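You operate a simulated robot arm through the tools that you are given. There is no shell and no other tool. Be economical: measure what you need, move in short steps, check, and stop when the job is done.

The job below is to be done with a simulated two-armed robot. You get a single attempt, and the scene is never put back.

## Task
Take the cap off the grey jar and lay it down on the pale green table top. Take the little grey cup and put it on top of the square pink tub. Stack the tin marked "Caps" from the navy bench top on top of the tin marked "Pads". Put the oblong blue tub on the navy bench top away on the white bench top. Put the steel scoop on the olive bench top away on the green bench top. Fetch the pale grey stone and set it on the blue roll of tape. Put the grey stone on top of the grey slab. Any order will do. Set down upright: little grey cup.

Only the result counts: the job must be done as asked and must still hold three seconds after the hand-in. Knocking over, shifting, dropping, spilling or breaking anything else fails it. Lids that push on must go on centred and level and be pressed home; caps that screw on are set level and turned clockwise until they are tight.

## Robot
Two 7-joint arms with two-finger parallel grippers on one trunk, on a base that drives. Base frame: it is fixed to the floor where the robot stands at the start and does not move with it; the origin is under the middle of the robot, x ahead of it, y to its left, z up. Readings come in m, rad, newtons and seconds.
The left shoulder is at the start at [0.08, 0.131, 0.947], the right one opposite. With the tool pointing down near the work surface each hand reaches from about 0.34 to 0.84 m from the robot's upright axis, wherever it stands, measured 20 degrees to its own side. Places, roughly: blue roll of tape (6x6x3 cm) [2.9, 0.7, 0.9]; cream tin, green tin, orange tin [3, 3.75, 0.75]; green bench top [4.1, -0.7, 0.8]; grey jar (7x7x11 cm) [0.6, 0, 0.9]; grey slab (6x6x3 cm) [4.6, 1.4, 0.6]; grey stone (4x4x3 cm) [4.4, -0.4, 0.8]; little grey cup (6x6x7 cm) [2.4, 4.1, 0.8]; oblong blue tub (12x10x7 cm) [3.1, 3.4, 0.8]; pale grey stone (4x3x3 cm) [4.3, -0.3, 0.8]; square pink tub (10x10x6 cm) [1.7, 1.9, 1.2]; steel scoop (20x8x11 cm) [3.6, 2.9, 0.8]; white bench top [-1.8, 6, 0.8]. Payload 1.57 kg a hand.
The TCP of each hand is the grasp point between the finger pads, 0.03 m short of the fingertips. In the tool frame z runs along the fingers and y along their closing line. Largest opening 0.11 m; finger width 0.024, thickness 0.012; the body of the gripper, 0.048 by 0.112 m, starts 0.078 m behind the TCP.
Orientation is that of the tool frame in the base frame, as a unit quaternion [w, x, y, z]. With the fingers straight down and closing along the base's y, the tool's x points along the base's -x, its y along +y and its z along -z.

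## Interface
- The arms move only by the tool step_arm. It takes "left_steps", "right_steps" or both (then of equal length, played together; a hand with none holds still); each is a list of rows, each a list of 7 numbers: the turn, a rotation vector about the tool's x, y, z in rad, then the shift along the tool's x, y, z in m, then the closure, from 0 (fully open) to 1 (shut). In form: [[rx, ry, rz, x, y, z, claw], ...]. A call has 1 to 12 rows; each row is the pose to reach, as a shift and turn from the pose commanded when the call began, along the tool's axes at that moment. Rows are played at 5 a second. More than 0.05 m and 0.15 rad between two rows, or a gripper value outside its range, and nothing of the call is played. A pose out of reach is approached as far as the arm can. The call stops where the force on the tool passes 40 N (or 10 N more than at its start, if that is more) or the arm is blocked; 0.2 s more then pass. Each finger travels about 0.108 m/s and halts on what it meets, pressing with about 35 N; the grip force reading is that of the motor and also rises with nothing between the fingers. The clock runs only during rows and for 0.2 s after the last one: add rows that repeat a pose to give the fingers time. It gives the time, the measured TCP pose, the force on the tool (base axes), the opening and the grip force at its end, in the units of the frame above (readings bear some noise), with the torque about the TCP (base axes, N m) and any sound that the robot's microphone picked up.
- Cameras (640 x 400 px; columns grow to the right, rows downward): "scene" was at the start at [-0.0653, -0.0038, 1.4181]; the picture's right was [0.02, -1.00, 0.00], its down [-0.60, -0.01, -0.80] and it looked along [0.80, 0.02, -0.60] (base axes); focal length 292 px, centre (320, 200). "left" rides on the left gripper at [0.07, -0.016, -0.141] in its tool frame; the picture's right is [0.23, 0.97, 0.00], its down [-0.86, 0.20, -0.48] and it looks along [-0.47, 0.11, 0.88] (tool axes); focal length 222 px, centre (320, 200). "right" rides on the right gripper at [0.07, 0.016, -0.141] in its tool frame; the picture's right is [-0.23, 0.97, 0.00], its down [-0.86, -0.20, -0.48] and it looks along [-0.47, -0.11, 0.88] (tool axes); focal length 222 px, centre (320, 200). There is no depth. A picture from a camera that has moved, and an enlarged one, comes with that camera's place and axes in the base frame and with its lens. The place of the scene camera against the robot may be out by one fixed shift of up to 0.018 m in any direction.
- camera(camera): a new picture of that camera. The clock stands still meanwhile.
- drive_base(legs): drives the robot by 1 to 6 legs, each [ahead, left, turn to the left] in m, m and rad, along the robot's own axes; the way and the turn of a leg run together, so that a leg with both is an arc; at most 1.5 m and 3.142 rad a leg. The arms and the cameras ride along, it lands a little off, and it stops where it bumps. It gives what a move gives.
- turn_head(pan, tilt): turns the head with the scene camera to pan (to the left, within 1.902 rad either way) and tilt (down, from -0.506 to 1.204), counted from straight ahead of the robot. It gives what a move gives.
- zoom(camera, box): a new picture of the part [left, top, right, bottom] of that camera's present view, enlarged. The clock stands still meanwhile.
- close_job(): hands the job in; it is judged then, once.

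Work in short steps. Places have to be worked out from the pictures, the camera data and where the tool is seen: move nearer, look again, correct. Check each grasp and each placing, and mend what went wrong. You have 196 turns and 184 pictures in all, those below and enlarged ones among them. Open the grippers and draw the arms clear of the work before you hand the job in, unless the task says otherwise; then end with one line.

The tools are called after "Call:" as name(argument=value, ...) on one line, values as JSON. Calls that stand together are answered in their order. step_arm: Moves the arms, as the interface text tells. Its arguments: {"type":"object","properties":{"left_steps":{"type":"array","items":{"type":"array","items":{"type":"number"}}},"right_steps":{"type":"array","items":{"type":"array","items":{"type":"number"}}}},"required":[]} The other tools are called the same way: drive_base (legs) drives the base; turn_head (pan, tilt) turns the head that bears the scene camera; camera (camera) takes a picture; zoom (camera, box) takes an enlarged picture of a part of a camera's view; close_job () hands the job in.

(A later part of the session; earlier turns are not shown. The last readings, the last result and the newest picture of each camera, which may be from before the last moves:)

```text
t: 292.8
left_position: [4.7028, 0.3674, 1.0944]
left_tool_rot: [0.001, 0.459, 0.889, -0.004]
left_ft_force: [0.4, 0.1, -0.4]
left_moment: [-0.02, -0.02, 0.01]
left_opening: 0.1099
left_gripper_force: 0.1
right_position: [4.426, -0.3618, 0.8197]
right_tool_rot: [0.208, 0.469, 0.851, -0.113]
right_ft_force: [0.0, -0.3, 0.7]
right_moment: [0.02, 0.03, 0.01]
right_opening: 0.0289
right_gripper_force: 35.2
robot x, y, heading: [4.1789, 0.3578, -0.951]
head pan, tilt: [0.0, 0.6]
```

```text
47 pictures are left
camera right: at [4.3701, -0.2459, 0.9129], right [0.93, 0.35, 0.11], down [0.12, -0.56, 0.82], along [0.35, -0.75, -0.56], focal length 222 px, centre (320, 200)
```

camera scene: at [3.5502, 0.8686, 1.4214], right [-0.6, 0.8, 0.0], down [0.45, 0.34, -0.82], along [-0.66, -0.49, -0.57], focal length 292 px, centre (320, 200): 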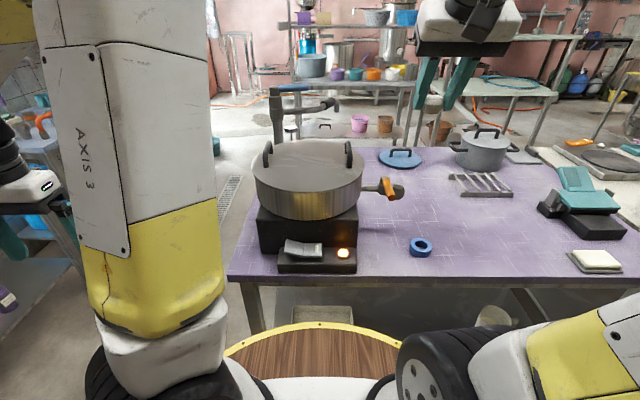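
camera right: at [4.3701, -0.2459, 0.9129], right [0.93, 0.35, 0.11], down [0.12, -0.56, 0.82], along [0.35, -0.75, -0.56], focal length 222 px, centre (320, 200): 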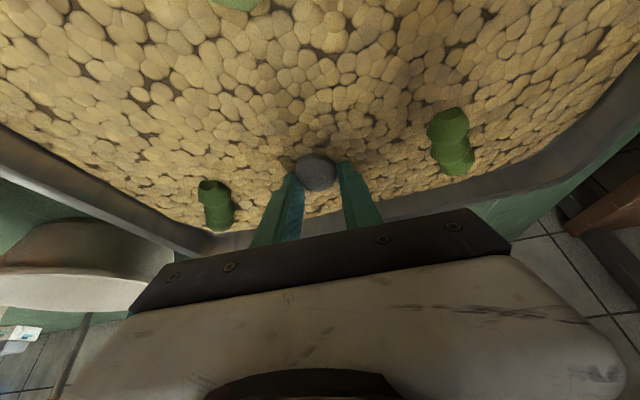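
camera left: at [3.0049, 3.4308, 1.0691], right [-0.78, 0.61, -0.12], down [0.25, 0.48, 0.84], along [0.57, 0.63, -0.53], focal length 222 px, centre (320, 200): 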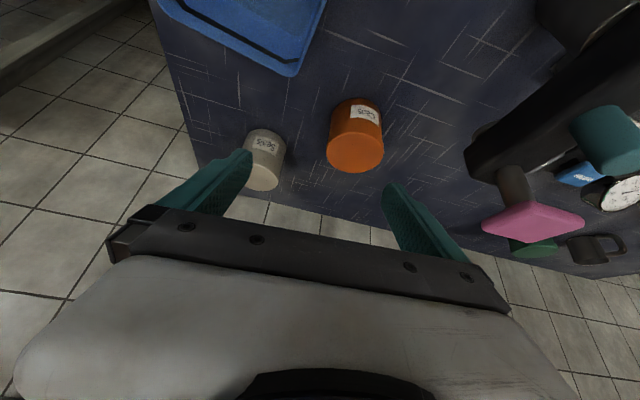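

Grey stone gripped (0.029). Lifting it high, backing off and turning to face the low bench where the slab should be.

Call:
step_arm(right_steps=[[0, 0, 0, -0.02, 0, -0.038, 0.9], [0, 0, 0, -0.04, 0, -0.078, 0.9], [0, 0, 0, -0.05, 0, -0.124, 0.9], [0, 0, 0, -0.05, 0, -0.172, 0.9], [0, 0, 0, -0.046, 0, -0.22, 0.9], [0, 0, 0, -0.042, 0, -0.268, 0.9], [0, 0, 0, -0.036, 0, -0.316, 0.9], [0, 0, 0, -0.03, 0, -0.364, 0.9], [0, 0, 0, -0.02, 0, -0.412, 0.9], [0, 0, 0, -0.01, 0, -0.46, 0.9]])

Call:
drive_base(legs=[[-0.83, 0, 0], [0, 0, 1.63]])

Call:
turn_head(pan=0.0, tilt=0.6)

Call:
camera(camera="scene")

```text
t: 295.0
left_position: [4.702, 0.3654, 1.0939]
left_tool_rot: [0.0, 0.46, 0.888, -0.003]
left_ft_force: [0.5, -0.7, 0.2]
left_moment: [0.03, 0.0, -0.01]
left_opening: 0.1101
left_gripper_force: 0.0
right_position: [4.3149, -0.1904, 1.2295]
right_tool_rot: [0.208, 0.469, 0.851, -0.114]
right_ft_force: [0.4, 0.5, -0.8]
right_moment: [0.04, 0.01, 0.03]
right_opening: 0.029
right_gripper_force: 35.4
robot x, y, heading: [4.181, 0.3546, -0.95]
head pan, tilt: [0.0, 0.6]
```

```text
t: 303.3
left_position: [3.6701, 1.5426, 1.0949]
left_tool_rot: [0.003, -0.326, 0.945, -0.002]
left_ft_force: [-0.2, 0.4, 0.0]
left_moment: [-0.02, -0.03, -0.01]
left_opening: 0.1098
left_gripper_force: 0.1
right_position: [4.2463, 1.182, 1.23]
right_tool_rot: [0.226, -0.293, 0.926, 0.073]
right_ft_force: [-0.2, -0.5, -0.5]
right_moment: [-0.01, -0.02, 0.01]
right_opening: 0.029
right_gripper_force: 35.1
robot x, y, heading: [3.7093, 1.0179, 0.668]
head pan, tilt: [0.0, 0.6]
```

```text
t: 303.9
left_position: [3.6701, 1.5416, 1.0945]
left_tool_rot: [0.003, -0.327, 0.945, -0.001]
left_ft_force: [-0.5, -0.6, 0.9]
left_moment: [-0.01, -0.01, 0.0]
left_opening: 0.1102
left_gripper_force: 0.1
right_position: [4.2461, 1.1819, 1.2308]
right_tool_rot: [0.225, -0.293, 0.926, 0.072]
right_ft_force: [0.5, 0.0, -0.2]
right_moment: [0.01, -0.01, 0.0]
right_opening: 0.029
right_gripper_force: 35.1
robot x, y, heading: [3.7063, 1.0165, 0.671]
head pan, tilt: [0.0, 0.6]
```

```text
46 pictures are left
camera scene: at [3.6537, 0.9809, 1.4214], right [0.62, -0.79, 0.0], down [-0.44, -0.35, -0.82], along [0.65, 0.51, -0.57], focal length 292 px, centre (320, 200)
```

scene: 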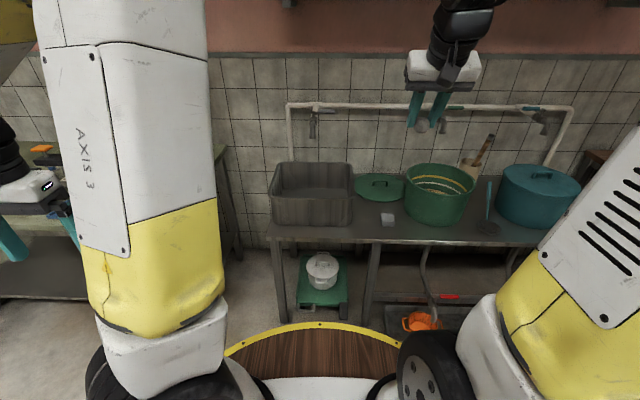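

The slab is visible on the low sink bench at about (4.63, 1.37), top z≈0.62. I'll move the base in 0.3 m and lower the stone toward it.

Call:
drive_base(legs=[[0.3, -0.07, 0]])

Call:
step_arm(right_steps=[[0, 0, 0, 0.014, -0.002, 0.046, 0.9], [0, 0, 0, 0.028, -0.004, 0.092, 0.9], [0, 0, 0, 0.042, -0.007, 0.138, 0.9], [0, 0, 0, 0.056, -0.009, 0.184, 0.9], [0, 0, 0, 0.07, -0.011, 0.23, 0.9], [0, 0, 0, 0.085, -0.013, 0.276, 0.9], [0, 0, 0, 0.1, -0.016, 0.322, 0.9], [0, 0, 0, 0.115, -0.018, 0.368, 0.9]])

Call:
camera(camera="right")

Call:
camera(camera="scene")

```text
t: 306.0
left_position: [3.9499, 1.672, 1.0946]
left_tool_rot: [0.003, -0.325, 0.946, -0.002]
left_ft_force: [-1.0, 0.1, -0.8]
left_moment: [-0.01, 0.0, -0.03]
left_opening: 0.11
left_gripper_force: 0.0
right_position: [4.5256, 1.3105, 1.2312]
right_tool_rot: [0.225, -0.293, 0.926, 0.072]
right_ft_force: [0.7, 0.2, 0.2]
right_moment: [0.02, 0.03, -0.01]
right_opening: 0.0289
right_gripper_force: 34.8
robot x, y, heading: [3.9855, 1.1469, 0.663]
head pan, tilt: [0.0, 0.6]
```

```text
t: 307.8
left_position: [3.9496, 1.6733, 1.094]
left_tool_rot: [0.004, -0.325, 0.946, -0.001]
left_ft_force: [-0.4, 0.0, 0.5]
left_moment: [0.05, -0.03, 0.02]
left_opening: 0.1098
left_gripper_force: 0.1
right_position: [4.5938, 1.3324, 0.8501]
right_tool_rot: [0.227, -0.292, 0.926, 0.073]
right_ft_force: [-0.4, -0.4, -0.4]
right_moment: [-0.03, -0.02, 0.01]
right_opening: 0.0288
right_gripper_force: 35.0
robot x, y, heading: [3.9845, 1.149, 0.663]
head pan, tilt: [0.0, 0.6]
```

```text
45 pictures are left
camera right: at [4.4794, 1.2732, 0.9431], right [-0.39, 0.91, 0.11], down [0.56, 0.14, 0.82], along [0.73, 0.38, -0.56], focal length 222 px, centre (320, 200)
```

right: 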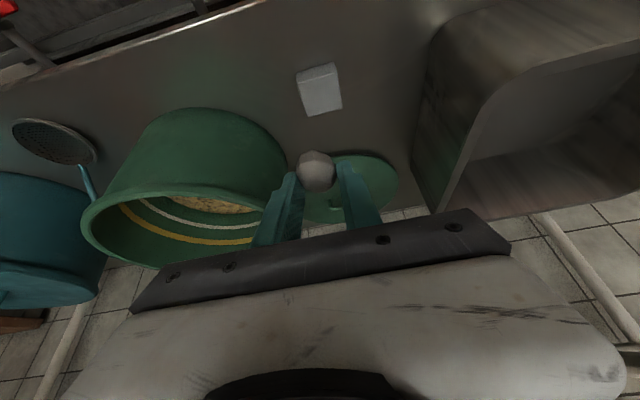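

```text
44 pictures are left
camera scene: at [3.9331, 1.111, 1.4214], right [0.62, -0.79, 0.0], down [-0.44, -0.35, -0.83], along [0.65, 0.51, -0.56], focal length 292 px, centre (320, 200)
```

scene: 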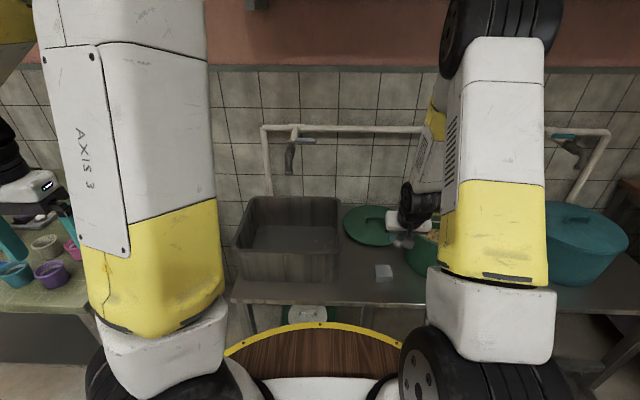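

Slab top near (4.613, 1.366), z≈0.65. I'll shift over it and lower 10 cm for a better look.

Call:
step_arm(right_steps=[[0, 0, 0, 0.009, 0.006, 0.033, 0.9], [0, 0, 0, 0.018, 0.012, 0.066, 0.9], [0, 0, 0, 0.0265, 0.0175, 0.0986, 0.9]])

Call:
camera(camera="right")

Call:
zoom(camera="scene", box=[340, 200, 452, 270])

```text
t: 308.6
left_position: [3.9497, 1.6726, 1.0953]
left_tool_rot: [0.004, -0.326, 0.945, -0.002]
left_ft_force: [0.3, 0.1, 0.0]
left_moment: [0.01, -0.05, 0.01]
left_opening: 0.1099
left_gripper_force: 0.0
right_position: [4.6013, 1.3594, 0.7481]
right_tool_rot: [0.225, -0.293, 0.926, 0.072]
right_ft_force: [-0.1, -0.4, -0.5]
right_moment: [0.01, -0.03, -0.02]
right_opening: 0.0288
right_gripper_force: 34.8
robot x, y, heading: [3.987, 1.1498, 0.665]
head pan, tilt: [0.0, 0.6]
```

```text
43 pictures are left
camera right: at [4.4882, 1.2999, 0.8416], right [-0.39, 0.91, 0.11], down [0.56, 0.14, 0.82], along [0.73, 0.38, -0.56], focal length 222 px, centre (320, 200)
```

right: 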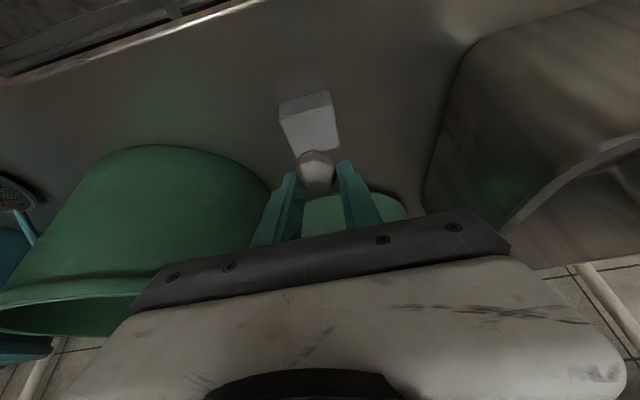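

```text
5.71 times, centred on (396, 235) of scene
camera zoom: at [3.9333, 1.111, 1.4214], right [0.62, -0.79, 0.0], down [-0.44, -0.35, -0.83], along [0.65, 0.51, -0.56], focal length 1671 px, centre (-114, 0)
```

zoom: 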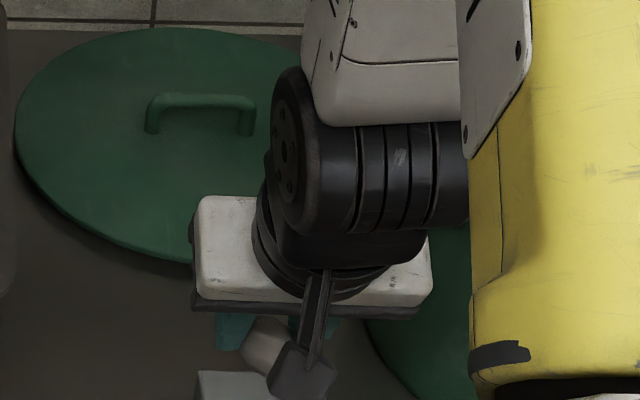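

Better triangulation: slab top (4.636, 1.378), z≈0.62. Shifting 2.5 cm forward and lowering to about 3 cm above.

Call:
step_arm(right_steps=[[0, 0, 0, -0.022, -0.0045, 0.0115, 0.9], [0, 0, 0, -0.008, -0.0045, 0.04, 0.9], [0, 0, 0, 0.007, -0.0045, 0.0675, 0.9]])

Call:
camera(camera="right")

Call:
zoom(camera="scene", box=[330, 230, 442, 300])

```text
t: 309.4
left_position: [3.9506, 1.6722, 1.094]
left_tool_rot: [0.004, -0.326, 0.945, -0.002]
left_ft_force: [0.0, -0.8, 0.5]
left_moment: [0.02, -0.01, 0.02]
left_opening: 0.1099
left_gripper_force: 0.1
right_position: [4.6236, 1.3726, 0.6875]
right_tool_rot: [0.226, -0.292, 0.927, 0.072]
right_ft_force: [-1.2, -0.6, -0.7]
right_moment: [-0.01, -0.03, -0.04]
right_opening: 0.0288
right_gripper_force: 35.0
robot x, y, heading: [3.9898, 1.1482, 0.669]
head pan, tilt: [0.0, 0.6]
```

```text
41 pictures are left
camera right: at [4.5106, 1.3119, 0.7797], right [-0.39, 0.91, 0.11], down [0.56, 0.14, 0.82], along [0.73, 0.38, -0.56], focal length 222 px, centre (320, 200)
```

right: 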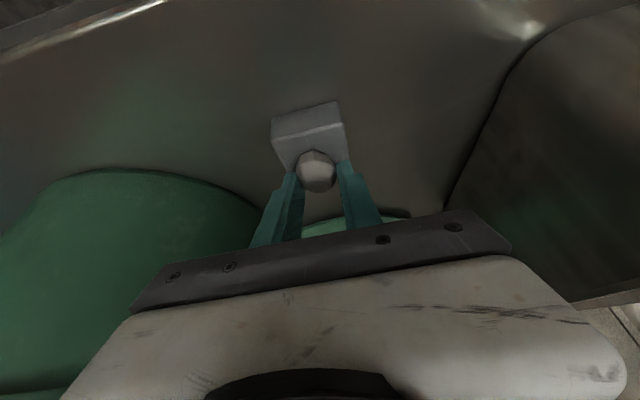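

```text
5.71 times, centred on (386, 265) of scene
camera zoom: at [3.9333, 1.1111, 1.4214], right [0.62, -0.79, 0.0], down [-0.44, -0.35, -0.83], along [0.65, 0.51, -0.56], focal length 1671 px, centre (-57, -171)
```

zoom: 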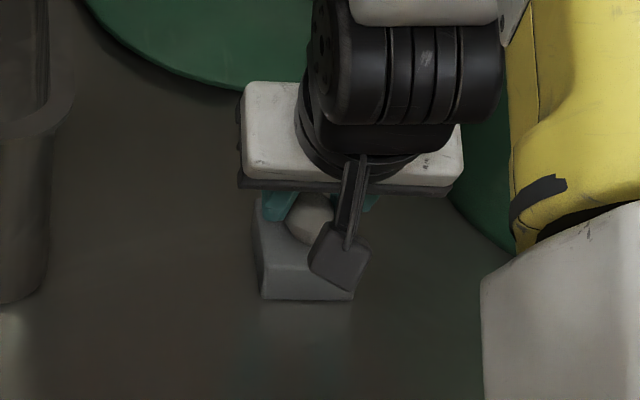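

The stone is directly above the slab. Lowering in small steps to contact.

Call:
step_arm(right_steps=[[0, 0, 0, 0.0057, 0, 0.0197, 0.9], [0, 0, 0, 0.008, 0, 0.0241, 0.9], [0, 0, 0, 0.0094, 0, 0.0268, 0.9], [0, 0, 0, 0.0107, 0, 0.0295, 0.9], [0, 0, 0, 0.0121, 0, 0.0321, 0.9], [0, 0, 0, 0.0135, 0, 0.0348, 0.9]])

Call:
zoom(camera="scene", box=[330, 230, 442, 300])

```text
t: 309.7
left_position: [3.9498, 1.6725, 1.0941]
left_tool_rot: [0.003, -0.326, 0.945, -0.001]
left_ft_force: [-0.3, -0.2, 0.3]
left_moment: [0.01, -0.05, 0.0]
left_opening: 0.11
left_gripper_force: 0.1
right_position: [4.6311, 1.3774, 0.6823]
right_tool_rot: [0.234, -0.291, 0.925, 0.074]
right_ft_force: [1.4, -0.5, 13.0]
right_moment: [-0.05, 0.02, -0.01]
right_opening: 0.0289
right_gripper_force: 34.6
robot x, y, heading: [3.9877, 1.1512, 0.668]
head pan, tilt: [0.0, 0.6]
stopped in row 1 (right hand): the force on the tool passed its limit at 72 N (the readings are from after the stop); the commanded pose is now the measured one
```

```text
5.71 times, centred on (386, 265) of scene
camera zoom: at [3.933, 1.1109, 1.4214], right [0.62, -0.79, 0.0], down [-0.44, -0.35, -0.83], along [0.65, 0.51, -0.56], focal length 1671 px, centre (-57, -171)
```

zoom: 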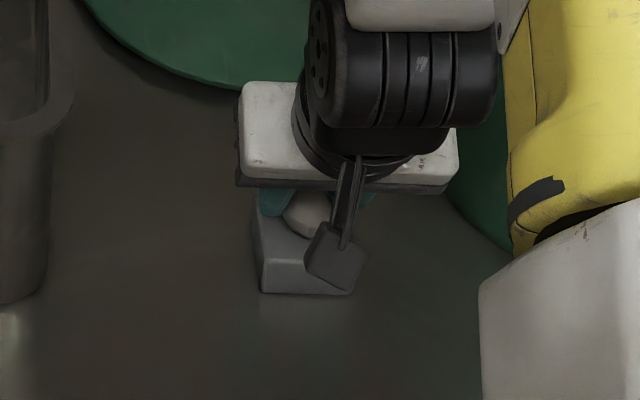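

The slab's top is higher than thought (≈0.645), so the stone is about 2 cm too far back. I'll lift 1.5 cm, move back 2 cm and set down gently.

Call:
step_arm(right_steps=[[0, 0, 0, -0.007, 0, -0.0133, 0.9], [0, 0, 0, 0.0107, 0, -0.0225, 0.9], [0, 0, 0, 0.0107, 0, -0.0225, 0.9]])

Call:
camera(camera="right")

Call:
zoom(camera="scene", box=[330, 230, 442, 300])

```text
t: 310.5
left_position: [3.9514, 1.6736, 1.0934]
left_tool_rot: [0.002, -0.325, 0.946, -0.001]
left_ft_force: [1.2, 1.2, -0.5]
left_moment: [0.02, -0.02, 0.03]
left_opening: 0.1101
left_gripper_force: 0.0
right_position: [4.6127, 1.3637, 0.6962]
right_tool_rot: [0.232, -0.292, 0.925, 0.074]
right_ft_force: [-0.2, 0.1, -0.5]
right_moment: [-0.02, 0.0, 0.02]
right_opening: 0.0289
right_gripper_force: 34.4
robot x, y, heading: [3.9865, 1.1474, 0.664]
head pan, tilt: [0.0, 0.6]
```

```text
38 pictures are left
camera right: at [4.4993, 1.3027, 0.7861], right [-0.39, 0.91, 0.11], down [0.55, 0.14, 0.82], along [0.74, 0.38, -0.55], focal length 222 px, centre (320, 200)
```

right: 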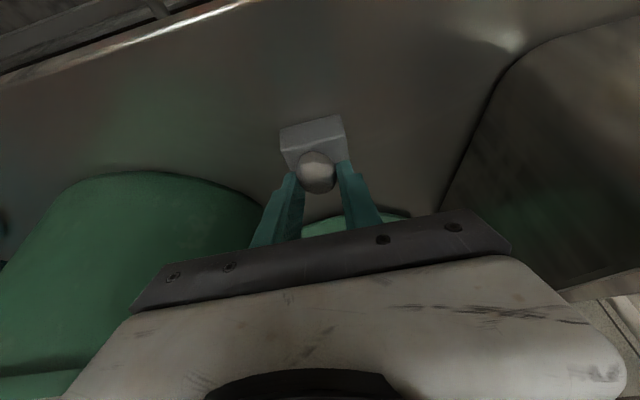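

```text
5.71 times, centred on (386, 265) of scene
camera zoom: at [3.9336, 1.1112, 1.4214], right [0.62, -0.79, 0.0], down [-0.44, -0.35, -0.82], along [0.65, 0.51, -0.57], focal length 1671 px, centre (-57, -171)
```

zoom: 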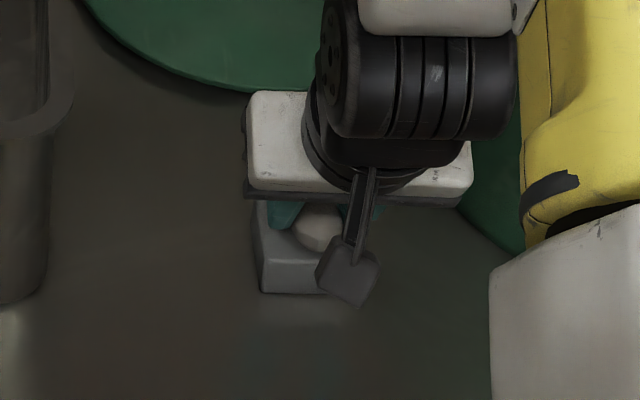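

Comparing stone and slab in the same view, the earlier spot was nearly centred; I now need 1.2 cm forward. Then I'll lower gently.

Call:
step_arm(right_steps=[[0, 0, 0, -0.0106, 0, 0.0055, 0.9], [0, 0, 0, -0.0069, 0, 0.0126, 0.9], [0, 0, 0, -0.0051, 0, 0.0161, 0.9], [0, 0, 0, -0.0041, 0, 0.0179, 0.9], [0, 0, 0, -0.0032, 0, 0.0197, 0.9]])

Call:
zoom(camera="scene", box=[330, 230, 442, 300])

```text
t: 311.9
left_position: [3.9499, 1.6733, 1.0946]
left_tool_rot: [0.003, -0.326, 0.946, 0.0]
left_ft_force: [0.8, 0.1, 0.3]
left_moment: [-0.01, -0.03, 0.01]
left_opening: 0.11
left_gripper_force: 0.1
right_position: [4.6261, 1.3735, 0.6826]
right_tool_rot: [0.236, -0.29, 0.924, 0.075]
right_ft_force: [0.1, -0.3, 9.9]
right_moment: [-0.12, -0.01, -0.04]
right_opening: 0.0288
right_gripper_force: 35.1
robot x, y, heading: [3.9838, 1.1472, 0.663]
head pan, tilt: [0.0, 0.6]
stopped in row 5 (right hand): the force on the tool passed its limit at 41 N (the readings are from after the stop); the commanded pose is now the measured one
```

```text
5.71 times, centred on (386, 265) of scene
camera zoom: at [3.933, 1.1109, 1.4214], right [0.62, -0.79, 0.0], down [-0.44, -0.35, -0.83], along [0.65, 0.51, -0.56], focal length 1671 px, centre (-57, -171)
```

zoom: 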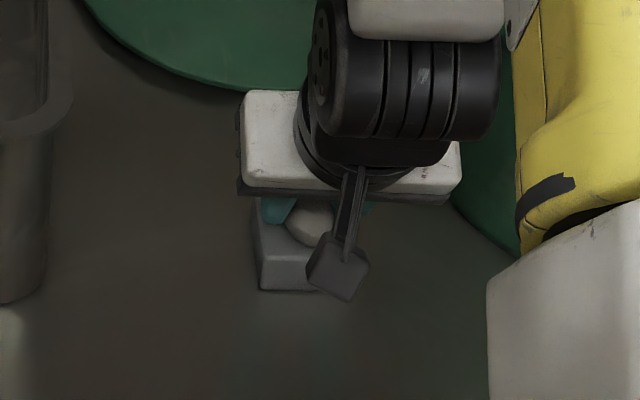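

In contact and centred. Opening slowly, then rising straight up.

Call:
step_arm(right_steps=[[0, 0, 0, 0, 0, 0, 0.72], [0, 0, 0, 0, 0, 0, 0.68], [0, 0, 0, 0, 0, 0, 0.6], [0, 0, 0, 0, 0, 0, 0.5], [0, 0, 0, -0.009, 0, -0.0177, 0.45], [0, 0, 0, -0.023, 0, -0.044, 0.4], [0, 0, 0, -0.041, 0, -0.08, 0.4], [0, 0, 0, -0.06, 0, -0.118, 0.4], [0, 0, 0, -0.07, 0, -0.16, 0.4], [0, 0, 0, -0.07, 0, -0.205, 0.3]])

Call:
zoom(camera="scene", box=[330, 230, 442, 300])

```text
t: 314.1
left_position: [3.9507, 1.6728, 1.0933]
left_tool_rot: [0.002, -0.326, 0.945, -0.001]
left_ft_force: [0.8, 0.1, -0.4]
left_moment: [-0.01, 0.03, 0.04]
left_opening: 0.1102
left_gripper_force: 0.1
right_position: [4.5957, 1.3522, 0.8944]
right_tool_rot: [0.232, -0.291, 0.925, 0.074]
right_ft_force: [0.5, -0.1, -0.7]
right_moment: [-0.02, 0.0, 0.0]
right_opening: 0.0772
right_gripper_force: 0.0
robot x, y, heading: [3.9848, 1.1509, 0.665]
head pan, tilt: [0.0, 0.6]
```

```text
5.71 times, centred on (386, 265) of scene
camera zoom: at [3.9338, 1.1114, 1.4215], right [0.62, -0.79, 0.0], down [-0.44, -0.35, -0.82], along [0.65, 0.51, -0.57], focal length 1671 px, centre (-57, -171)
```

zoom: 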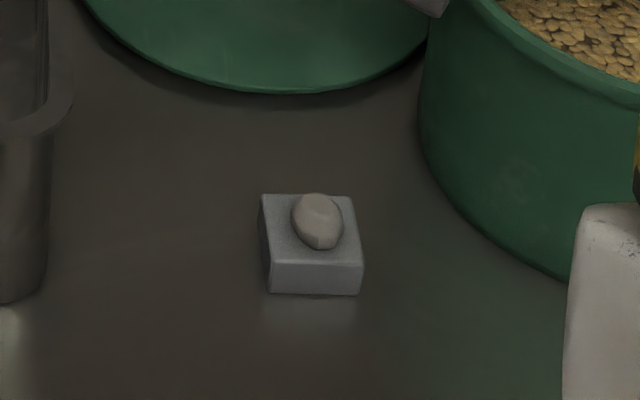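

The grey stone rests on the slab. Last: the blue tub. I'll raise the hand, back off and go up the aisle to the navy bench.

Call:
step_arm(right_steps=[[0, 0, 0, -0.01, 0, -0.045, 0.3], [0, 0, 0, -0.015, 0, -0.09, 0.3], [0, 0, 0, -0.02, 0, -0.135, 0.3], [0, 0, 0, -0.02, 0, -0.18, 0.3], [0, 0, 0, -0.02, 0, -0.225, 0.3], [0, 0, 0, -0.02, 0, -0.27, 0.3]])

Call:
drive_base(legs=[[-0.35, 0, 0], [0.04, 1.25, 0], [0.05, 1.2, 0]])

Call:
turn_head(pan=0.0, tilt=0.6)

Call:
camera(camera="scene")

```text
t: 315.5
left_position: [3.9508, 1.6731, 1.0938]
left_tool_rot: [0.003, -0.325, 0.946, -0.001]
left_ft_force: [0.5, 1.2, 0.0]
left_moment: [-0.04, 0.02, -0.02]
left_opening: 0.1102
left_gripper_force: 0.0
right_position: [4.5002, 1.2906, 1.1421]
right_tool_rot: [0.234, -0.29, 0.925, 0.074]
right_ft_force: [-0.1, 0.1, 0.3]
right_moment: [-0.09, 0.0, -0.02]
right_opening: 0.0773
right_gripper_force: 0.1
robot x, y, heading: [3.987, 1.1462, 0.669]
head pan, tilt: [0.0, 0.6]
```

```text
t: 329.4
left_position: [2.1541, 3.4112, 1.0941]
left_tool_rot: [0.003, -0.343, 0.939, 0.0]
left_ft_force: [-0.2, -0.6, -0.5]
left_moment: [-0.01, 0.0, 0.02]
left_opening: 0.11
left_gripper_force: 0.0
right_position: [2.72, 3.049, 1.1405]
right_tool_rot: [0.232, -0.308, 0.919, 0.079]
right_ft_force: [0.0, -0.9, 0.9]
right_moment: [0.0, 0.02, 0.02]
right_opening: 0.0769
right_gripper_force: 0.0
robot x, y, heading: [2.21, 2.8908, 0.698]
head pan, tilt: [0.0, 0.6]
```

```text
t: 330.0
left_position: [2.1551, 3.4113, 1.094]
left_tool_rot: [0.003, -0.342, 0.94, -0.001]
left_ft_force: [-0.5, 1.0, -0.5]
left_moment: [0.0, 0.02, -0.03]
left_opening: 0.11
left_gripper_force: 0.0
right_position: [2.7193, 3.0491, 1.1411]
right_tool_rot: [0.232, -0.308, 0.919, 0.079]
right_ft_force: [-0.4, -0.2, -0.8]
right_moment: [0.02, -0.02, -0.01]
right_opening: 0.077
right_gripper_force: 0.0
robot x, y, heading: [2.2125, 2.8877, 0.705]
head pan, tilt: [0.0, 0.6]
```

```text
34 pictures are left
camera scene: at [2.1582, 2.8506, 1.4214], right [0.65, -0.76, 0.0], down [-0.43, -0.37, -0.82], along [0.63, 0.53, -0.57], focal length 292 px, centre (320, 200)
```

scene: 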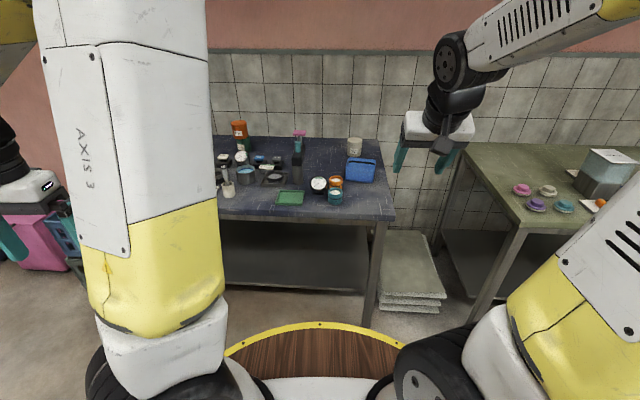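

Tub confirmed at about (3.08, 3.403). I'll move in and bring the right hand above its right wall to pinch that wall.

Call:
drive_base(legs=[[0.33, -0.03, 0.01]])

Call:
step_arm(right_steps=[[0, 0, 0, -0.004, 0, 0.045, 0.4], [0, 0, 0, -0.008, 0, 0.09, 0.5], [0, 0, 0, -0.012, 0, 0.135, 0.5], [0, 0, 0, -0.015, 0, 0.18, 0.5], [0, 0, 0, -0.017, 0.0, 0.21, 0.5]])

Call:
camera(camera="right")

Call:
zoom(camera="scene", box=[300, 160, 460, 260])

```text
t: 332.2
left_position: [2.4154, 3.5986, 1.0938]
left_tool_rot: [0.003, -0.347, 0.938, -0.001]
left_ft_force: [0.7, -0.1, 0.6]
left_moment: [0.03, -0.02, 0.01]
left_opening: 0.1101
left_gripper_force: 0.0
right_position: [2.9837, 3.2432, 1.1405]
right_tool_rot: [0.231, -0.313, 0.918, 0.081]
right_ft_force: [0.5, -0.4, 0.0]
right_moment: [0.0, -0.01, 0.0]
right_opening: 0.077
right_gripper_force: 0.0
robot x, y, heading: [2.4765, 3.079, 0.707]
head pan, tilt: [0.0, 0.6]
```

```text
t: 333.4
left_position: [2.416, 3.5987, 1.0941]
left_tool_rot: [0.003, -0.347, 0.938, -0.001]
left_ft_force: [0.0, -1.4, -0.3]
left_moment: [-0.01, -0.03, 0.04]
left_opening: 0.1101
left_gripper_force: 0.0
right_position: [3.0744, 3.3106, 0.9653]
right_tool_rot: [0.231, -0.313, 0.918, 0.081]
right_ft_force: [-1.0, -1.0, 0.7]
right_moment: [0.01, 0.01, -0.02]
right_opening: 0.0551
right_gripper_force: 0.0
robot x, y, heading: [2.478, 3.0797, 0.717]
head pan, tilt: [0.0, 0.6]
```

```text
33 pictures are left
camera right: at [2.9637, 3.2438, 1.0555], right [-0.44, 0.89, 0.11], down [0.54, 0.16, 0.83], along [0.72, 0.42, -0.55], focal length 222 px, centre (320, 200)
```

right: 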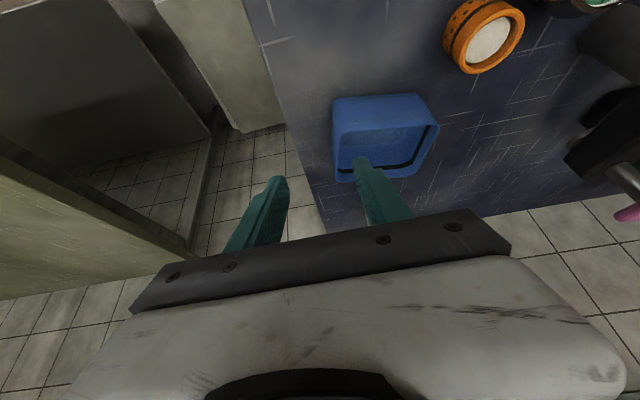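

```text
4.00 times, centred on (380, 210) of scene
camera zoom: at [2.4247, 3.0377, 1.4214], right [0.65, -0.76, 0.0], down [-0.43, -0.37, -0.83], along [0.62, 0.54, -0.56], focal length 1170 px, centre (80, 160)
```

zoom: 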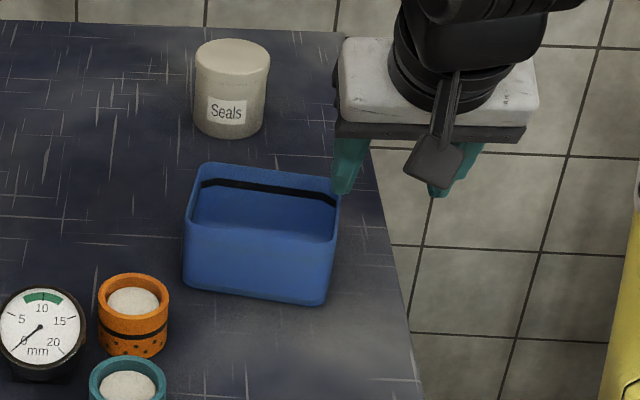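

Right wall's rim is at about (3.126, 3.370), nearly parallel to the fingers. I'll straddle it, descend and pinch.

Call:
step_arm(right_steps=[[0, 0, 0, -0.007, 0.0145, 0.01, 0.5], [0, 0, 0, -0.007, 0.0145, 0.05, 0.5], [0, 0, 0, -0.007, 0.0145, 0.09, 0.5], [0, 0, 0, -0.007, 0.0145, 0.12, 0.5], [0, 0, 0, -0.007, 0.0145, 0.14, 0.5], [0, 0, 0, -0.007, 0.0145, 0.14, 0.65], [0, 0, 0, -0.007, 0.0145, 0.14, 0.8], [0, 0, 0, -0.007, 0.0145, 0.14, 0.95], [0, 0, 0, -0.007, 0.0145, 0.14, 1.0]])

Call:
zoom(camera="scene", box=[300, 160, 460, 260])

```text
t: 335.4
left_position: [2.4151, 3.5994, 1.0934]
left_tool_rot: [0.004, -0.348, 0.938, -0.002]
left_ft_force: [0.0, -0.7, 0.5]
left_moment: [0.03, -0.01, -0.01]
left_opening: 0.1101
left_gripper_force: 0.0
right_position: [3.124, 3.3667, 0.844]
right_tool_rot: [0.232, -0.313, 0.918, 0.08]
right_ft_force: [-0.5, -0.4, 0.4]
right_moment: [-0.02, -0.03, 0.01]
right_opening: 0.0027
right_gripper_force: 24.2
robot x, y, heading: [2.4763, 3.0806, 0.718]
head pan, tilt: [0.0, 0.6]
```

```text
4.00 times, centred on (380, 210) of scene
camera zoom: at [2.425, 3.038, 1.4214], right [0.65, -0.76, 0.0], down [-0.43, -0.37, -0.82], along [0.62, 0.54, -0.57], focal length 1170 px, centre (80, 160)
```

zoom: 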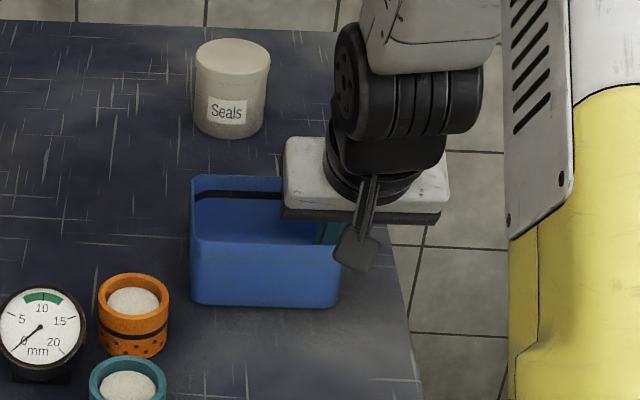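

The thin wall is pinched (0.003). Lifting straight up and checking the tub comes along.

Call:
step_arm(right_steps=[[0, 0, 0, -0.009, 0, -0.0177, 1.0], [0, 0, 0, -0.023, 0, -0.044, 1.0], [0, 0, 0, -0.042, 0, -0.08, 1.0], [0, 0, 0, -0.063, 0, -0.12, 1.0], [0, 0, 0, -0.085, 0, -0.16, 1.0]])

Call:
camera(camera="scene")

```text
t: 336.6
left_position: [2.4161, 3.5989, 1.0935]
left_tool_rot: [0.002, -0.348, 0.938, -0.002]
left_ft_force: [0.4, -0.4, -0.9]
left_moment: [-0.03, 0.05, 0.03]
left_opening: 0.1102
left_gripper_force: 0.1
right_position: [3.1209, 3.367, 1.0268]
right_tool_rot: [0.232, -0.312, 0.918, 0.08]
right_ft_force: [-0.6, -0.1, -1.0]
right_moment: [-0.05, -0.03, 0.01]
right_opening: 0.0026
right_gripper_force: 24.2
robot x, y, heading: [2.4783, 3.0753, 0.713]
head pan, tilt: [0.0, 0.6]
```

```text
30 pictures are left
camera scene: at [2.4253, 3.0382, 1.4215], right [0.65, -0.76, 0.0], down [-0.43, -0.37, -0.82], along [0.62, 0.54, -0.57], focal length 292 px, centre (320, 200)
```

scene: 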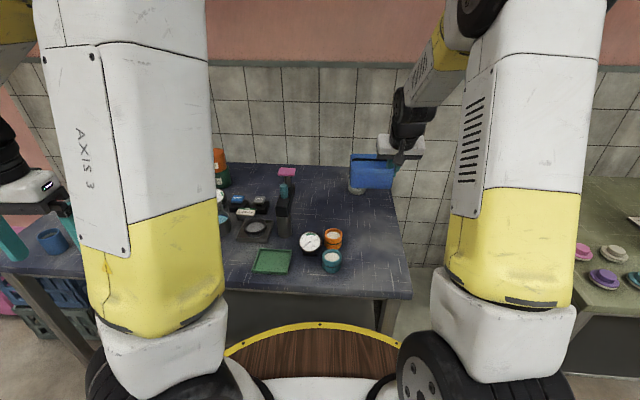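

The tub hangs level. I'll draw it in and up, back away, turn toward the far end of the room and drive on to look for the white bench.

Call:
step_arm(right_steps=[[0, 0, 0, 0.02, 0, -0.04, 1.0], [0, 0, 0, 0.045, 0, -0.08, 1.0], [0, 0, 0, 0.07, 0, -0.12, 1.0], [0, 0, 0, 0.09, 0, -0.16, 1.0], [0, 0, 0, 0.11, 0, -0.2, 1.0], [0, 0, 0, 0.12, 0, -0.24, 1.0]])

Call:
drive_base(legs=[[-0.3, 0, 0], [0, 0, 1.477], [1.4, 0, 0]])

Call:
turn_head(pan=0.35, tilt=0.3)

Call:
camera(camera="scene")

```text
t: 338.0
left_position: [2.4159, 3.5983, 1.0942]
left_tool_rot: [0.003, -0.347, 0.938, -0.002]
left_ft_force: [0.9, 0.6, -0.3]
left_moment: [-0.05, 0.04, 0.02]
left_opening: 0.11
left_gripper_force: 0.1
right_position: [2.9472, 3.234, 1.1773]
right_tool_rot: [0.233, -0.314, 0.917, 0.08]
right_ft_force: [-0.3, 0.3, -0.8]
right_moment: [-0.05, 0.02, 0.01]
right_opening: 0.0025
right_gripper_force: 23.6
robot x, y, heading: [2.4779, 3.075, 0.714]
head pan, tilt: [0.0, 0.6]
```

```text
t: 350.2
left_position: [0.8958, 3.9629, 1.0942]
left_tool_rot: [-0.002, 0.896, -0.445, -0.002]
left_ft_force: [0.9, -0.2, -0.5]
left_moment: [0.0, -0.02, 0.02]
left_opening: 0.1102
left_gripper_force: 0.2
right_position: [1.293, 4.4704, 1.1769]
right_tool_rot: [-0.114, 0.857, -0.453, -0.217]
right_ft_force: [0.6, -0.4, -1.7]
right_moment: [0.02, -0.02, -0.02]
right_opening: 0.0024
right_gripper_force: 23.1
robot x, y, heading: [1.42, 3.9896, 2.224]
head pan, tilt: [0.0, 0.6]
```

```text
t: 351.0
left_position: [0.8956, 3.9624, 1.0945]
left_tool_rot: [-0.003, 0.896, -0.445, -0.002]
left_ft_force: [-0.3, -0.5, -0.2]
left_moment: [0.0, -0.03, 0.03]
left_opening: 0.1099
left_gripper_force: 0.3
right_position: [1.2927, 4.4701, 1.1766]
right_tool_rot: [-0.114, 0.857, -0.454, -0.217]
right_ft_force: [0.2, -0.6, 0.1]
right_moment: [0.01, -0.06, 0.02]
right_opening: 0.0028
right_gripper_force: 24.2
robot x, y, heading: [1.4196, 3.9898, 2.222]
head pan, tilt: [0.351, 0.3]
```

```text
29 pictures are left
camera scene: at [1.4141, 3.9248, 1.4489], right [0.54, 0.84, 0.0], down [0.25, -0.16, -0.95], along [-0.81, 0.51, -0.3], focal length 292 px, centre (320, 200)
```

scene: 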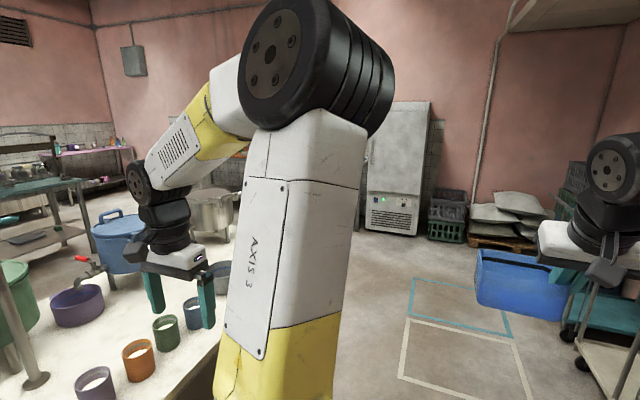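

The trolley on the right and the bench on the left both leave room. I'll advance 1.5 m, slightly right, then look toward the fridge and white bench.

Call:
drive_base(legs=[[1.5, 0.05, 0]])

Call:
turn_head(pan=0.0, tilt=0.4)

Call:
camera(camera="scene")

```text
refused: leg 1 is longer than a leg can be; nothing moved
```

```text
t: 351.9
left_position: [0.8965, 3.9616, 1.0942]
left_tool_rot: [-0.003, 0.896, -0.444, -0.001]
left_ft_force: [-0.1, -0.5, 0.1]
left_moment: [0.05, 0.0, -0.02]
left_opening: 0.11
left_gripper_force: 0.1
right_position: [1.2931, 4.4715, 1.1775]
right_tool_rot: [-0.114, 0.857, -0.453, -0.216]
right_ft_force: [-0.6, -0.6, -0.7]
right_moment: [0.01, -0.03, -0.01]
right_opening: 0.0025
right_gripper_force: 24.0
robot x, y, heading: [1.4201, 3.987, 2.22]
head pan, tilt: [0.0, 0.4]
```

```text
28 pictures are left
camera scene: at [1.4365, 3.9482, 1.4397], right [0.79, 0.61, 0.0], down [0.24, -0.31, -0.92], along [-0.56, 0.73, -0.39], focal length 292 px, centre (320, 200)
```

scene: 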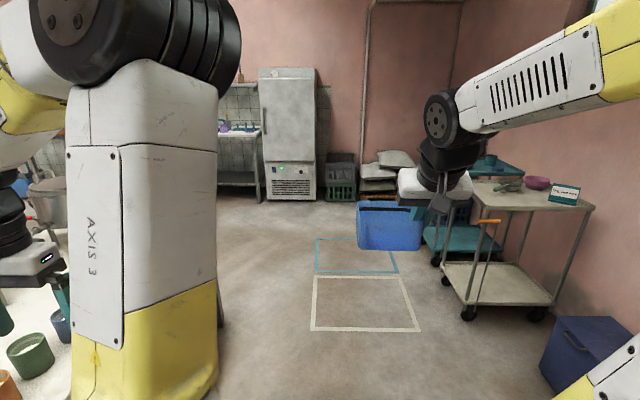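

The white bench stands left of the fridge. I'll advance in shorter legs: ahead 1.4, then left, then ahead, and look.

Call:
drive_base(legs=[[1.45, 0, 0], [0.5, 1.0, 0]])

Call:
camera(camera="scene")

```text
t: 364.4
left_position: [-1.0836, 4.8322, 1.0942]
left_tool_rot: [-0.003, 0.907, -0.422, -0.002]
left_ft_force: [-0.6, -0.3, 0.2]
left_moment: [0.0, -0.01, 0.0]
left_opening: 0.1102
left_gripper_force: 0.1
right_position: [-0.7129, 5.3593, 1.1785]
right_tool_rot: [-0.109, 0.868, -0.432, -0.219]
right_ft_force: [0.2, 0.6, -1.0]
right_moment: [0.0, -0.01, 0.01]
right_opening: 0.0028
right_gripper_force: 24.0
robot x, y, heading: [-0.5624, 4.887, 2.273]
head pan, tilt: [0.0, 0.4]
```

```text
27 pictures are left
camera scene: at [-0.5443, 4.8456, 1.4397], right [0.76, 0.65, 0.0], down [0.25, -0.3, -0.92], along [-0.59, 0.7, -0.39], focal length 292 px, centre (320, 200)
```

scene: 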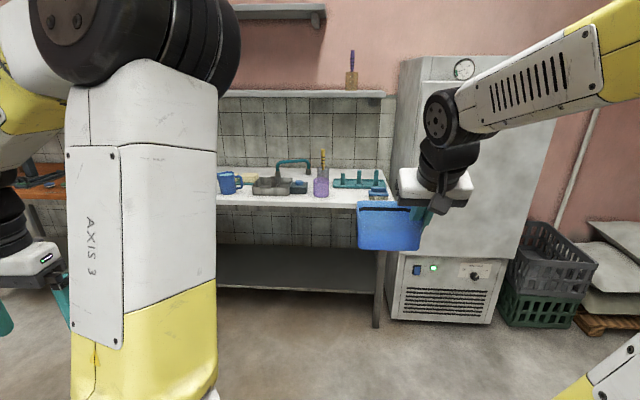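

The white bench is ahead. Zooming to find free space on it.

Call:
zoom(camera="scene", box=[212, 140, 404, 260])

```text
3.33 times, centred on (308, 200) of scene
camera zoom: at [-0.5443, 4.8456, 1.4397], right [0.76, 0.65, 0.0], down [0.25, -0.3, -0.92], along [-0.59, 0.7, -0.39], focal length 974 px, centre (360, 200)
```

zoom: 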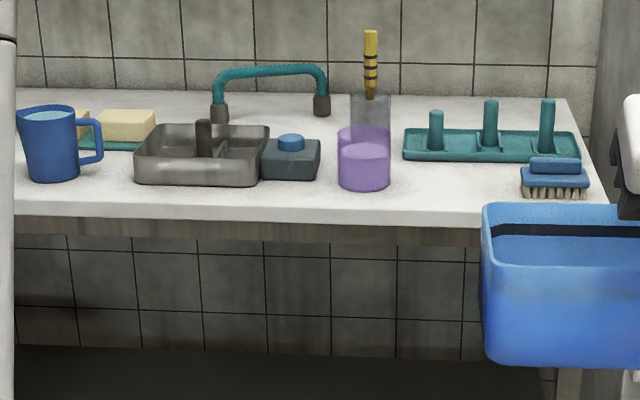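

There's a free patch between the purple cup and the brush at about (-1.42, 6.14). I'll drive up with the tub lined up to it, keeping clear of the fridge.

Call:
drive_base(legs=[[0.72, -0.055, 0], [0, 0, 0.06]])

Call:
turn_head(pan=0.0, tilt=0.6)

Call:
camera(camera="scene")

Call:
camera(camera="right")

```text
t: 368.7
left_position: [-1.4971, 5.394, 1.0938]
left_tool_rot: [-0.002, 0.916, -0.401, -0.002]
left_ft_force: [0.5, 0.2, -0.1]
left_moment: [-0.02, 0.0, 0.02]
left_opening: 0.1098
left_gripper_force: 0.0
right_position: [-1.1502, 5.9374, 1.1769]
right_tool_rot: [-0.103, 0.877, -0.412, -0.222]
right_ft_force: [0.9, -0.5, -1.2]
right_moment: [-0.01, -0.01, 0.01]
right_opening: 0.0027
right_gripper_force: 23.6
robot x, y, heading: [-0.9777, 5.4736, 2.316]
head pan, tilt: [0.0, 0.4]
```

```text
t: 369.4
left_position: [-1.4973, 5.3937, 1.0954]
left_tool_rot: [-0.003, 0.916, -0.401, -0.001]
left_ft_force: [0.5, 0.0, -0.6]
left_moment: [0.0, -0.02, -0.02]
left_opening: 0.11
left_gripper_force: 0.1
right_position: [-1.1501, 5.9373, 1.1772]
right_tool_rot: [-0.103, 0.878, -0.412, -0.222]
right_ft_force: [0.9, 0.1, -0.4]
right_moment: [0.03, -0.01, 0.02]
right_opening: 0.0026
right_gripper_force: 23.7
robot x, y, heading: [-0.9817, 5.4703, 2.32]
head pan, tilt: [0.0, 0.6]
```

```text
25 pictures are left
camera scene: at [-0.9555, 5.4291, 1.4215], right [0.73, 0.68, 0.0], down [0.38, -0.41, -0.83], along [-0.56, 0.61, -0.56], focal length 292 px, centre (320, 200)
```

scene: 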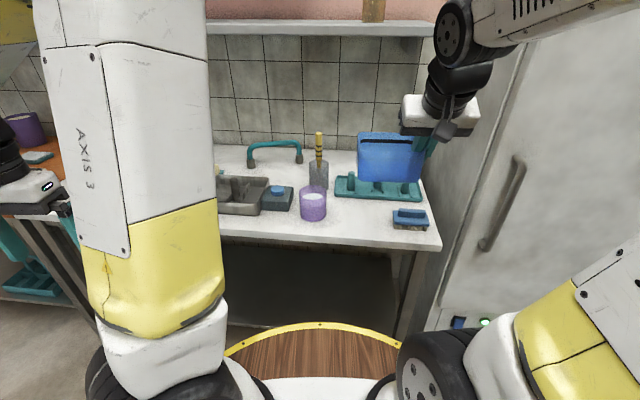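

```text
24 pictures are left
camera right: at [-1.0807, 5.8278, 1.2681], right [-0.88, -0.47, 0.11], down [-0.18, 0.53, 0.83], along [-0.44, 0.71, -0.55], focal length 222 px, centre (320, 200)
```

right: 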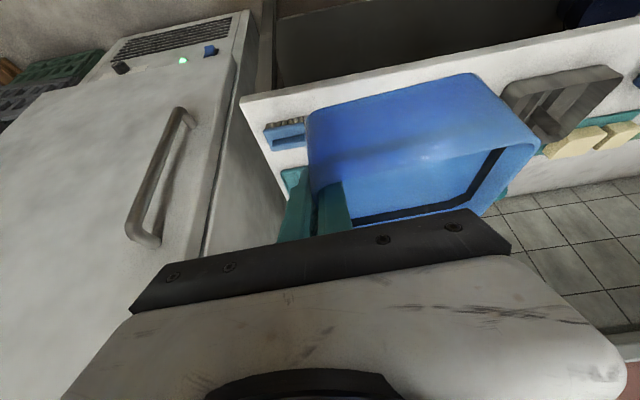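

Target centre about (-1.383, 6.096). I'll bring the tub over it, still about 12 cm above the bench.

Call:
step_arm(right_steps=[[0, 0, 0, -0.035, 0.004, 0.02, 1.0], [0, 0, 0, -0.07, 0.008, 0.05, 1.0], [0, 0, 0, -0.1, 0.012, 0.085, 1.0], [0, 0, 0, -0.125, 0.015, 0.125, 1.0], [0, 0, 0, -0.135, 0.018, 0.17, 1.0], [0, 0, 0, -0.1376, 0.018, 0.215, 1.0], [0, 0, 0, -0.1376, 0.018, 0.26, 1.0], [0, 0, 0, -0.1376, 0.018, 0.3, 1.0]])

Call:
camera(camera="scene")

Call:
camera(camera="right")

```text
t: 371.2
left_position: [-1.4957, 5.394, 1.0937]
left_tool_rot: [-0.003, 0.916, -0.401, -0.003]
left_ft_force: [0.2, -0.3, -0.2]
left_moment: [0.02, 0.01, 0.04]
left_opening: 0.1102
left_gripper_force: 0.0
right_position: [-1.3328, 6.1276, 0.9795]
right_tool_rot: [-0.104, 0.877, -0.412, -0.224]
right_ft_force: [0.7, -0.5, -0.3]
right_moment: [0.04, -0.05, 0.02]
right_opening: 0.0023
right_gripper_force: 24.2
robot x, y, heading: [-0.9765, 5.4733, 2.321]
head pan, tilt: [0.0, 0.6]
```

```text
23 pictures are left
camera scene: at [-0.9552, 5.4288, 1.4214], right [0.73, 0.68, 0.0], down [0.38, -0.41, -0.83], along [-0.56, 0.61, -0.56], focal length 292 px, centre (320, 200)
```

scene: 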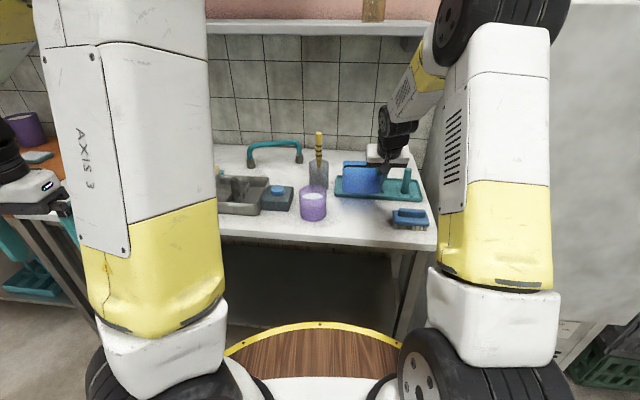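

```text
22 pictures are left
camera right: at [-1.2628, 6.0178, 1.0703], right [-0.88, -0.47, 0.11], down [-0.18, 0.53, 0.83], along [-0.45, 0.71, -0.55], focal length 222 px, centre (320, 200)
```

right: 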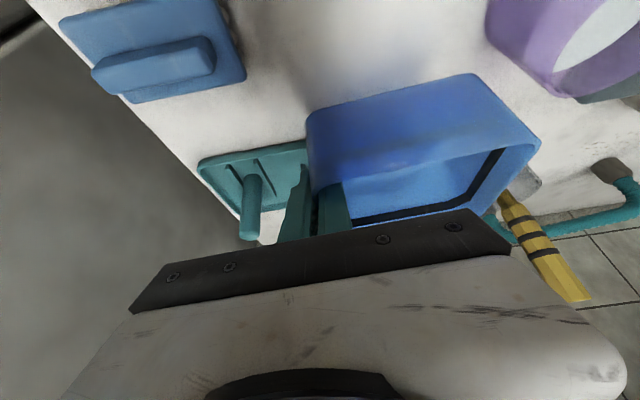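

The tub will land in the free patch with about 3 cm clearance all round. Lowering, with small steps near contact.

Call:
step_arm(right_steps=[[0, 0, 0, 0.0106, 0, -0.0057, 1.0], [0, 0, 0, 0.0296, 0, 0.0295, 1.0], [0, 0, 0, 0.0486, 0, 0.0648, 1.0], [0, 0, 0, 0.0605, 0, 0.0868, 1.0], [0, 0, 0, 0.0643, 0, 0.0938, 1.0], [0, 0, 0, 0.0667, 0, 0.0983, 1.0], [0, 0, 0, 0.0686, 0, 0.1018, 1.0], [0, 0, 0, 0.0705, 0, 0.1053, 1.0], [0, 0, 0, 0.0724, 0, 0.1088, 1.0]])

Call:
zoom(camera="scene", box=[280, 150, 440, 250])

```text
t: 372.3
left_position: [-1.4967, 5.3931, 1.0949]
left_tool_rot: [-0.003, 0.916, -0.401, -0.002]
left_ft_force: [0.2, -0.4, 0.9]
left_moment: [0.05, -0.02, -0.01]
left_opening: 0.1101
left_gripper_force: 0.1
right_position: [-1.3293, 6.1244, 0.8846]
right_tool_rot: [-0.109, 0.874, -0.412, -0.234]
right_ft_force: [-1.9, 1.8, 8.5]
right_moment: [-0.17, -0.14, -0.03]
right_opening: 0.0029
right_gripper_force: 23.7
robot x, y, heading: [-0.9745, 5.473, 2.317]
head pan, tilt: [0.0, 0.6]
stopped in row 5 (right hand): the force on the tool passed its limit at 77 N (the readings are from after the stop); the commanded pose is now the measured one
```

```text
4.00 times, centred on (360, 200) of scene
camera zoom: at [-0.9552, 5.4287, 1.4214], right [0.73, 0.68, 0.0], down [0.38, -0.41, -0.83], along [-0.56, 0.61, -0.56], focal length 1170 px, centre (160, 200)
```

zoom: 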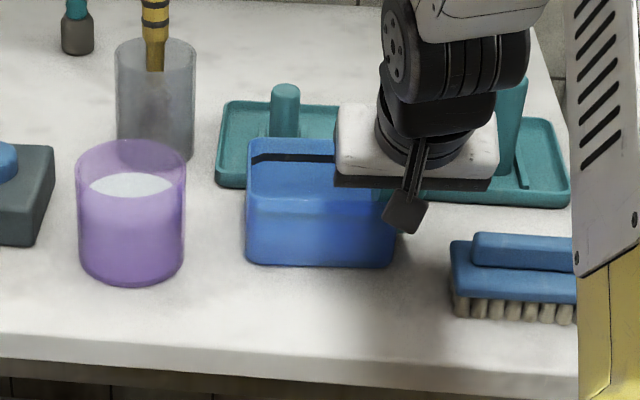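

The tub's back touched the rack's rim. I'll lift 2.5 cm, come back toward me 3.2 cm, and lower again.

Call:
step_arm(right_steps=[[0, 0, 0, -0.0119, 0, -0.022, 1.0], [0, 0, 0, 0.0163, 0, -0.0372, 1.0], [0, 0, 0, 0.0282, 0, -0.0152, 1.0], [0, 0, 0, 0.0353, 0, -0.002, 1.0], [0, 0, 0, 0.0382, 0, 0.0033, 1.0], [0, 0, 0, 0.0396, 0, 0.006, 1.0], [0, 0, 0, 0.041, 0, 0.0086, 1.0], [0, 0, 0, 0.0424, 0, 0.0113, 1.0], [0, 0, 0, 0.0439, 0, 0.0139, 1.0]])

Call:
zoom(camera="scene", box=[280, 150, 440, 250])

```text
t: 373.2
left_position: [-1.4975, 5.3936, 1.0948]
left_tool_rot: [-0.003, 0.916, -0.401, -0.002]
left_ft_force: [0.3, -0.5, 0.2]
left_moment: [0.03, 0.01, -0.02]
left_opening: 0.11
left_gripper_force: 0.0
right_position: [-1.3112, 6.1037, 0.8853]
right_tool_rot: [-0.11, 0.872, -0.411, -0.241]
right_ft_force: [-1.1, 1.5, 9.0]
right_moment: [-0.19, -0.26, 0.0]
right_opening: 0.0031
right_gripper_force: 24.1
robot x, y, heading: [-0.9776, 5.4703, 2.319]
head pan, tilt: [0.0, 0.6]
stopped in row 4 (right hand): the force on the tool passed its limit at 55 N (the readings are from after the stop); the commanded pose is now the measured one
```

```text
4.00 times, centred on (360, 200) of scene
camera zoom: at [-0.9552, 5.4287, 1.4214], right [0.73, 0.68, 0.0], down [0.38, -0.41, -0.83], along [-0.56, 0.61, -0.56], focal length 1170 px, centre (160, 200)
```

zoom: 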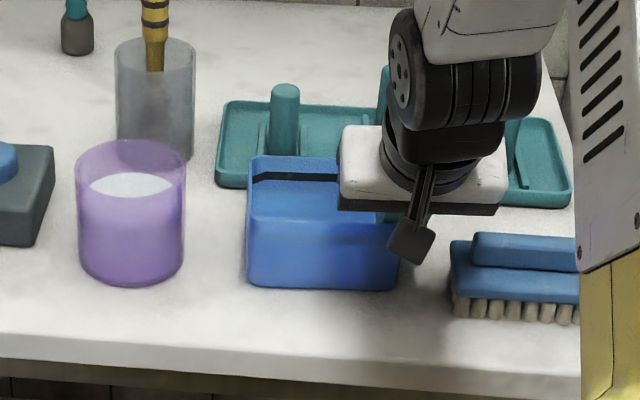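

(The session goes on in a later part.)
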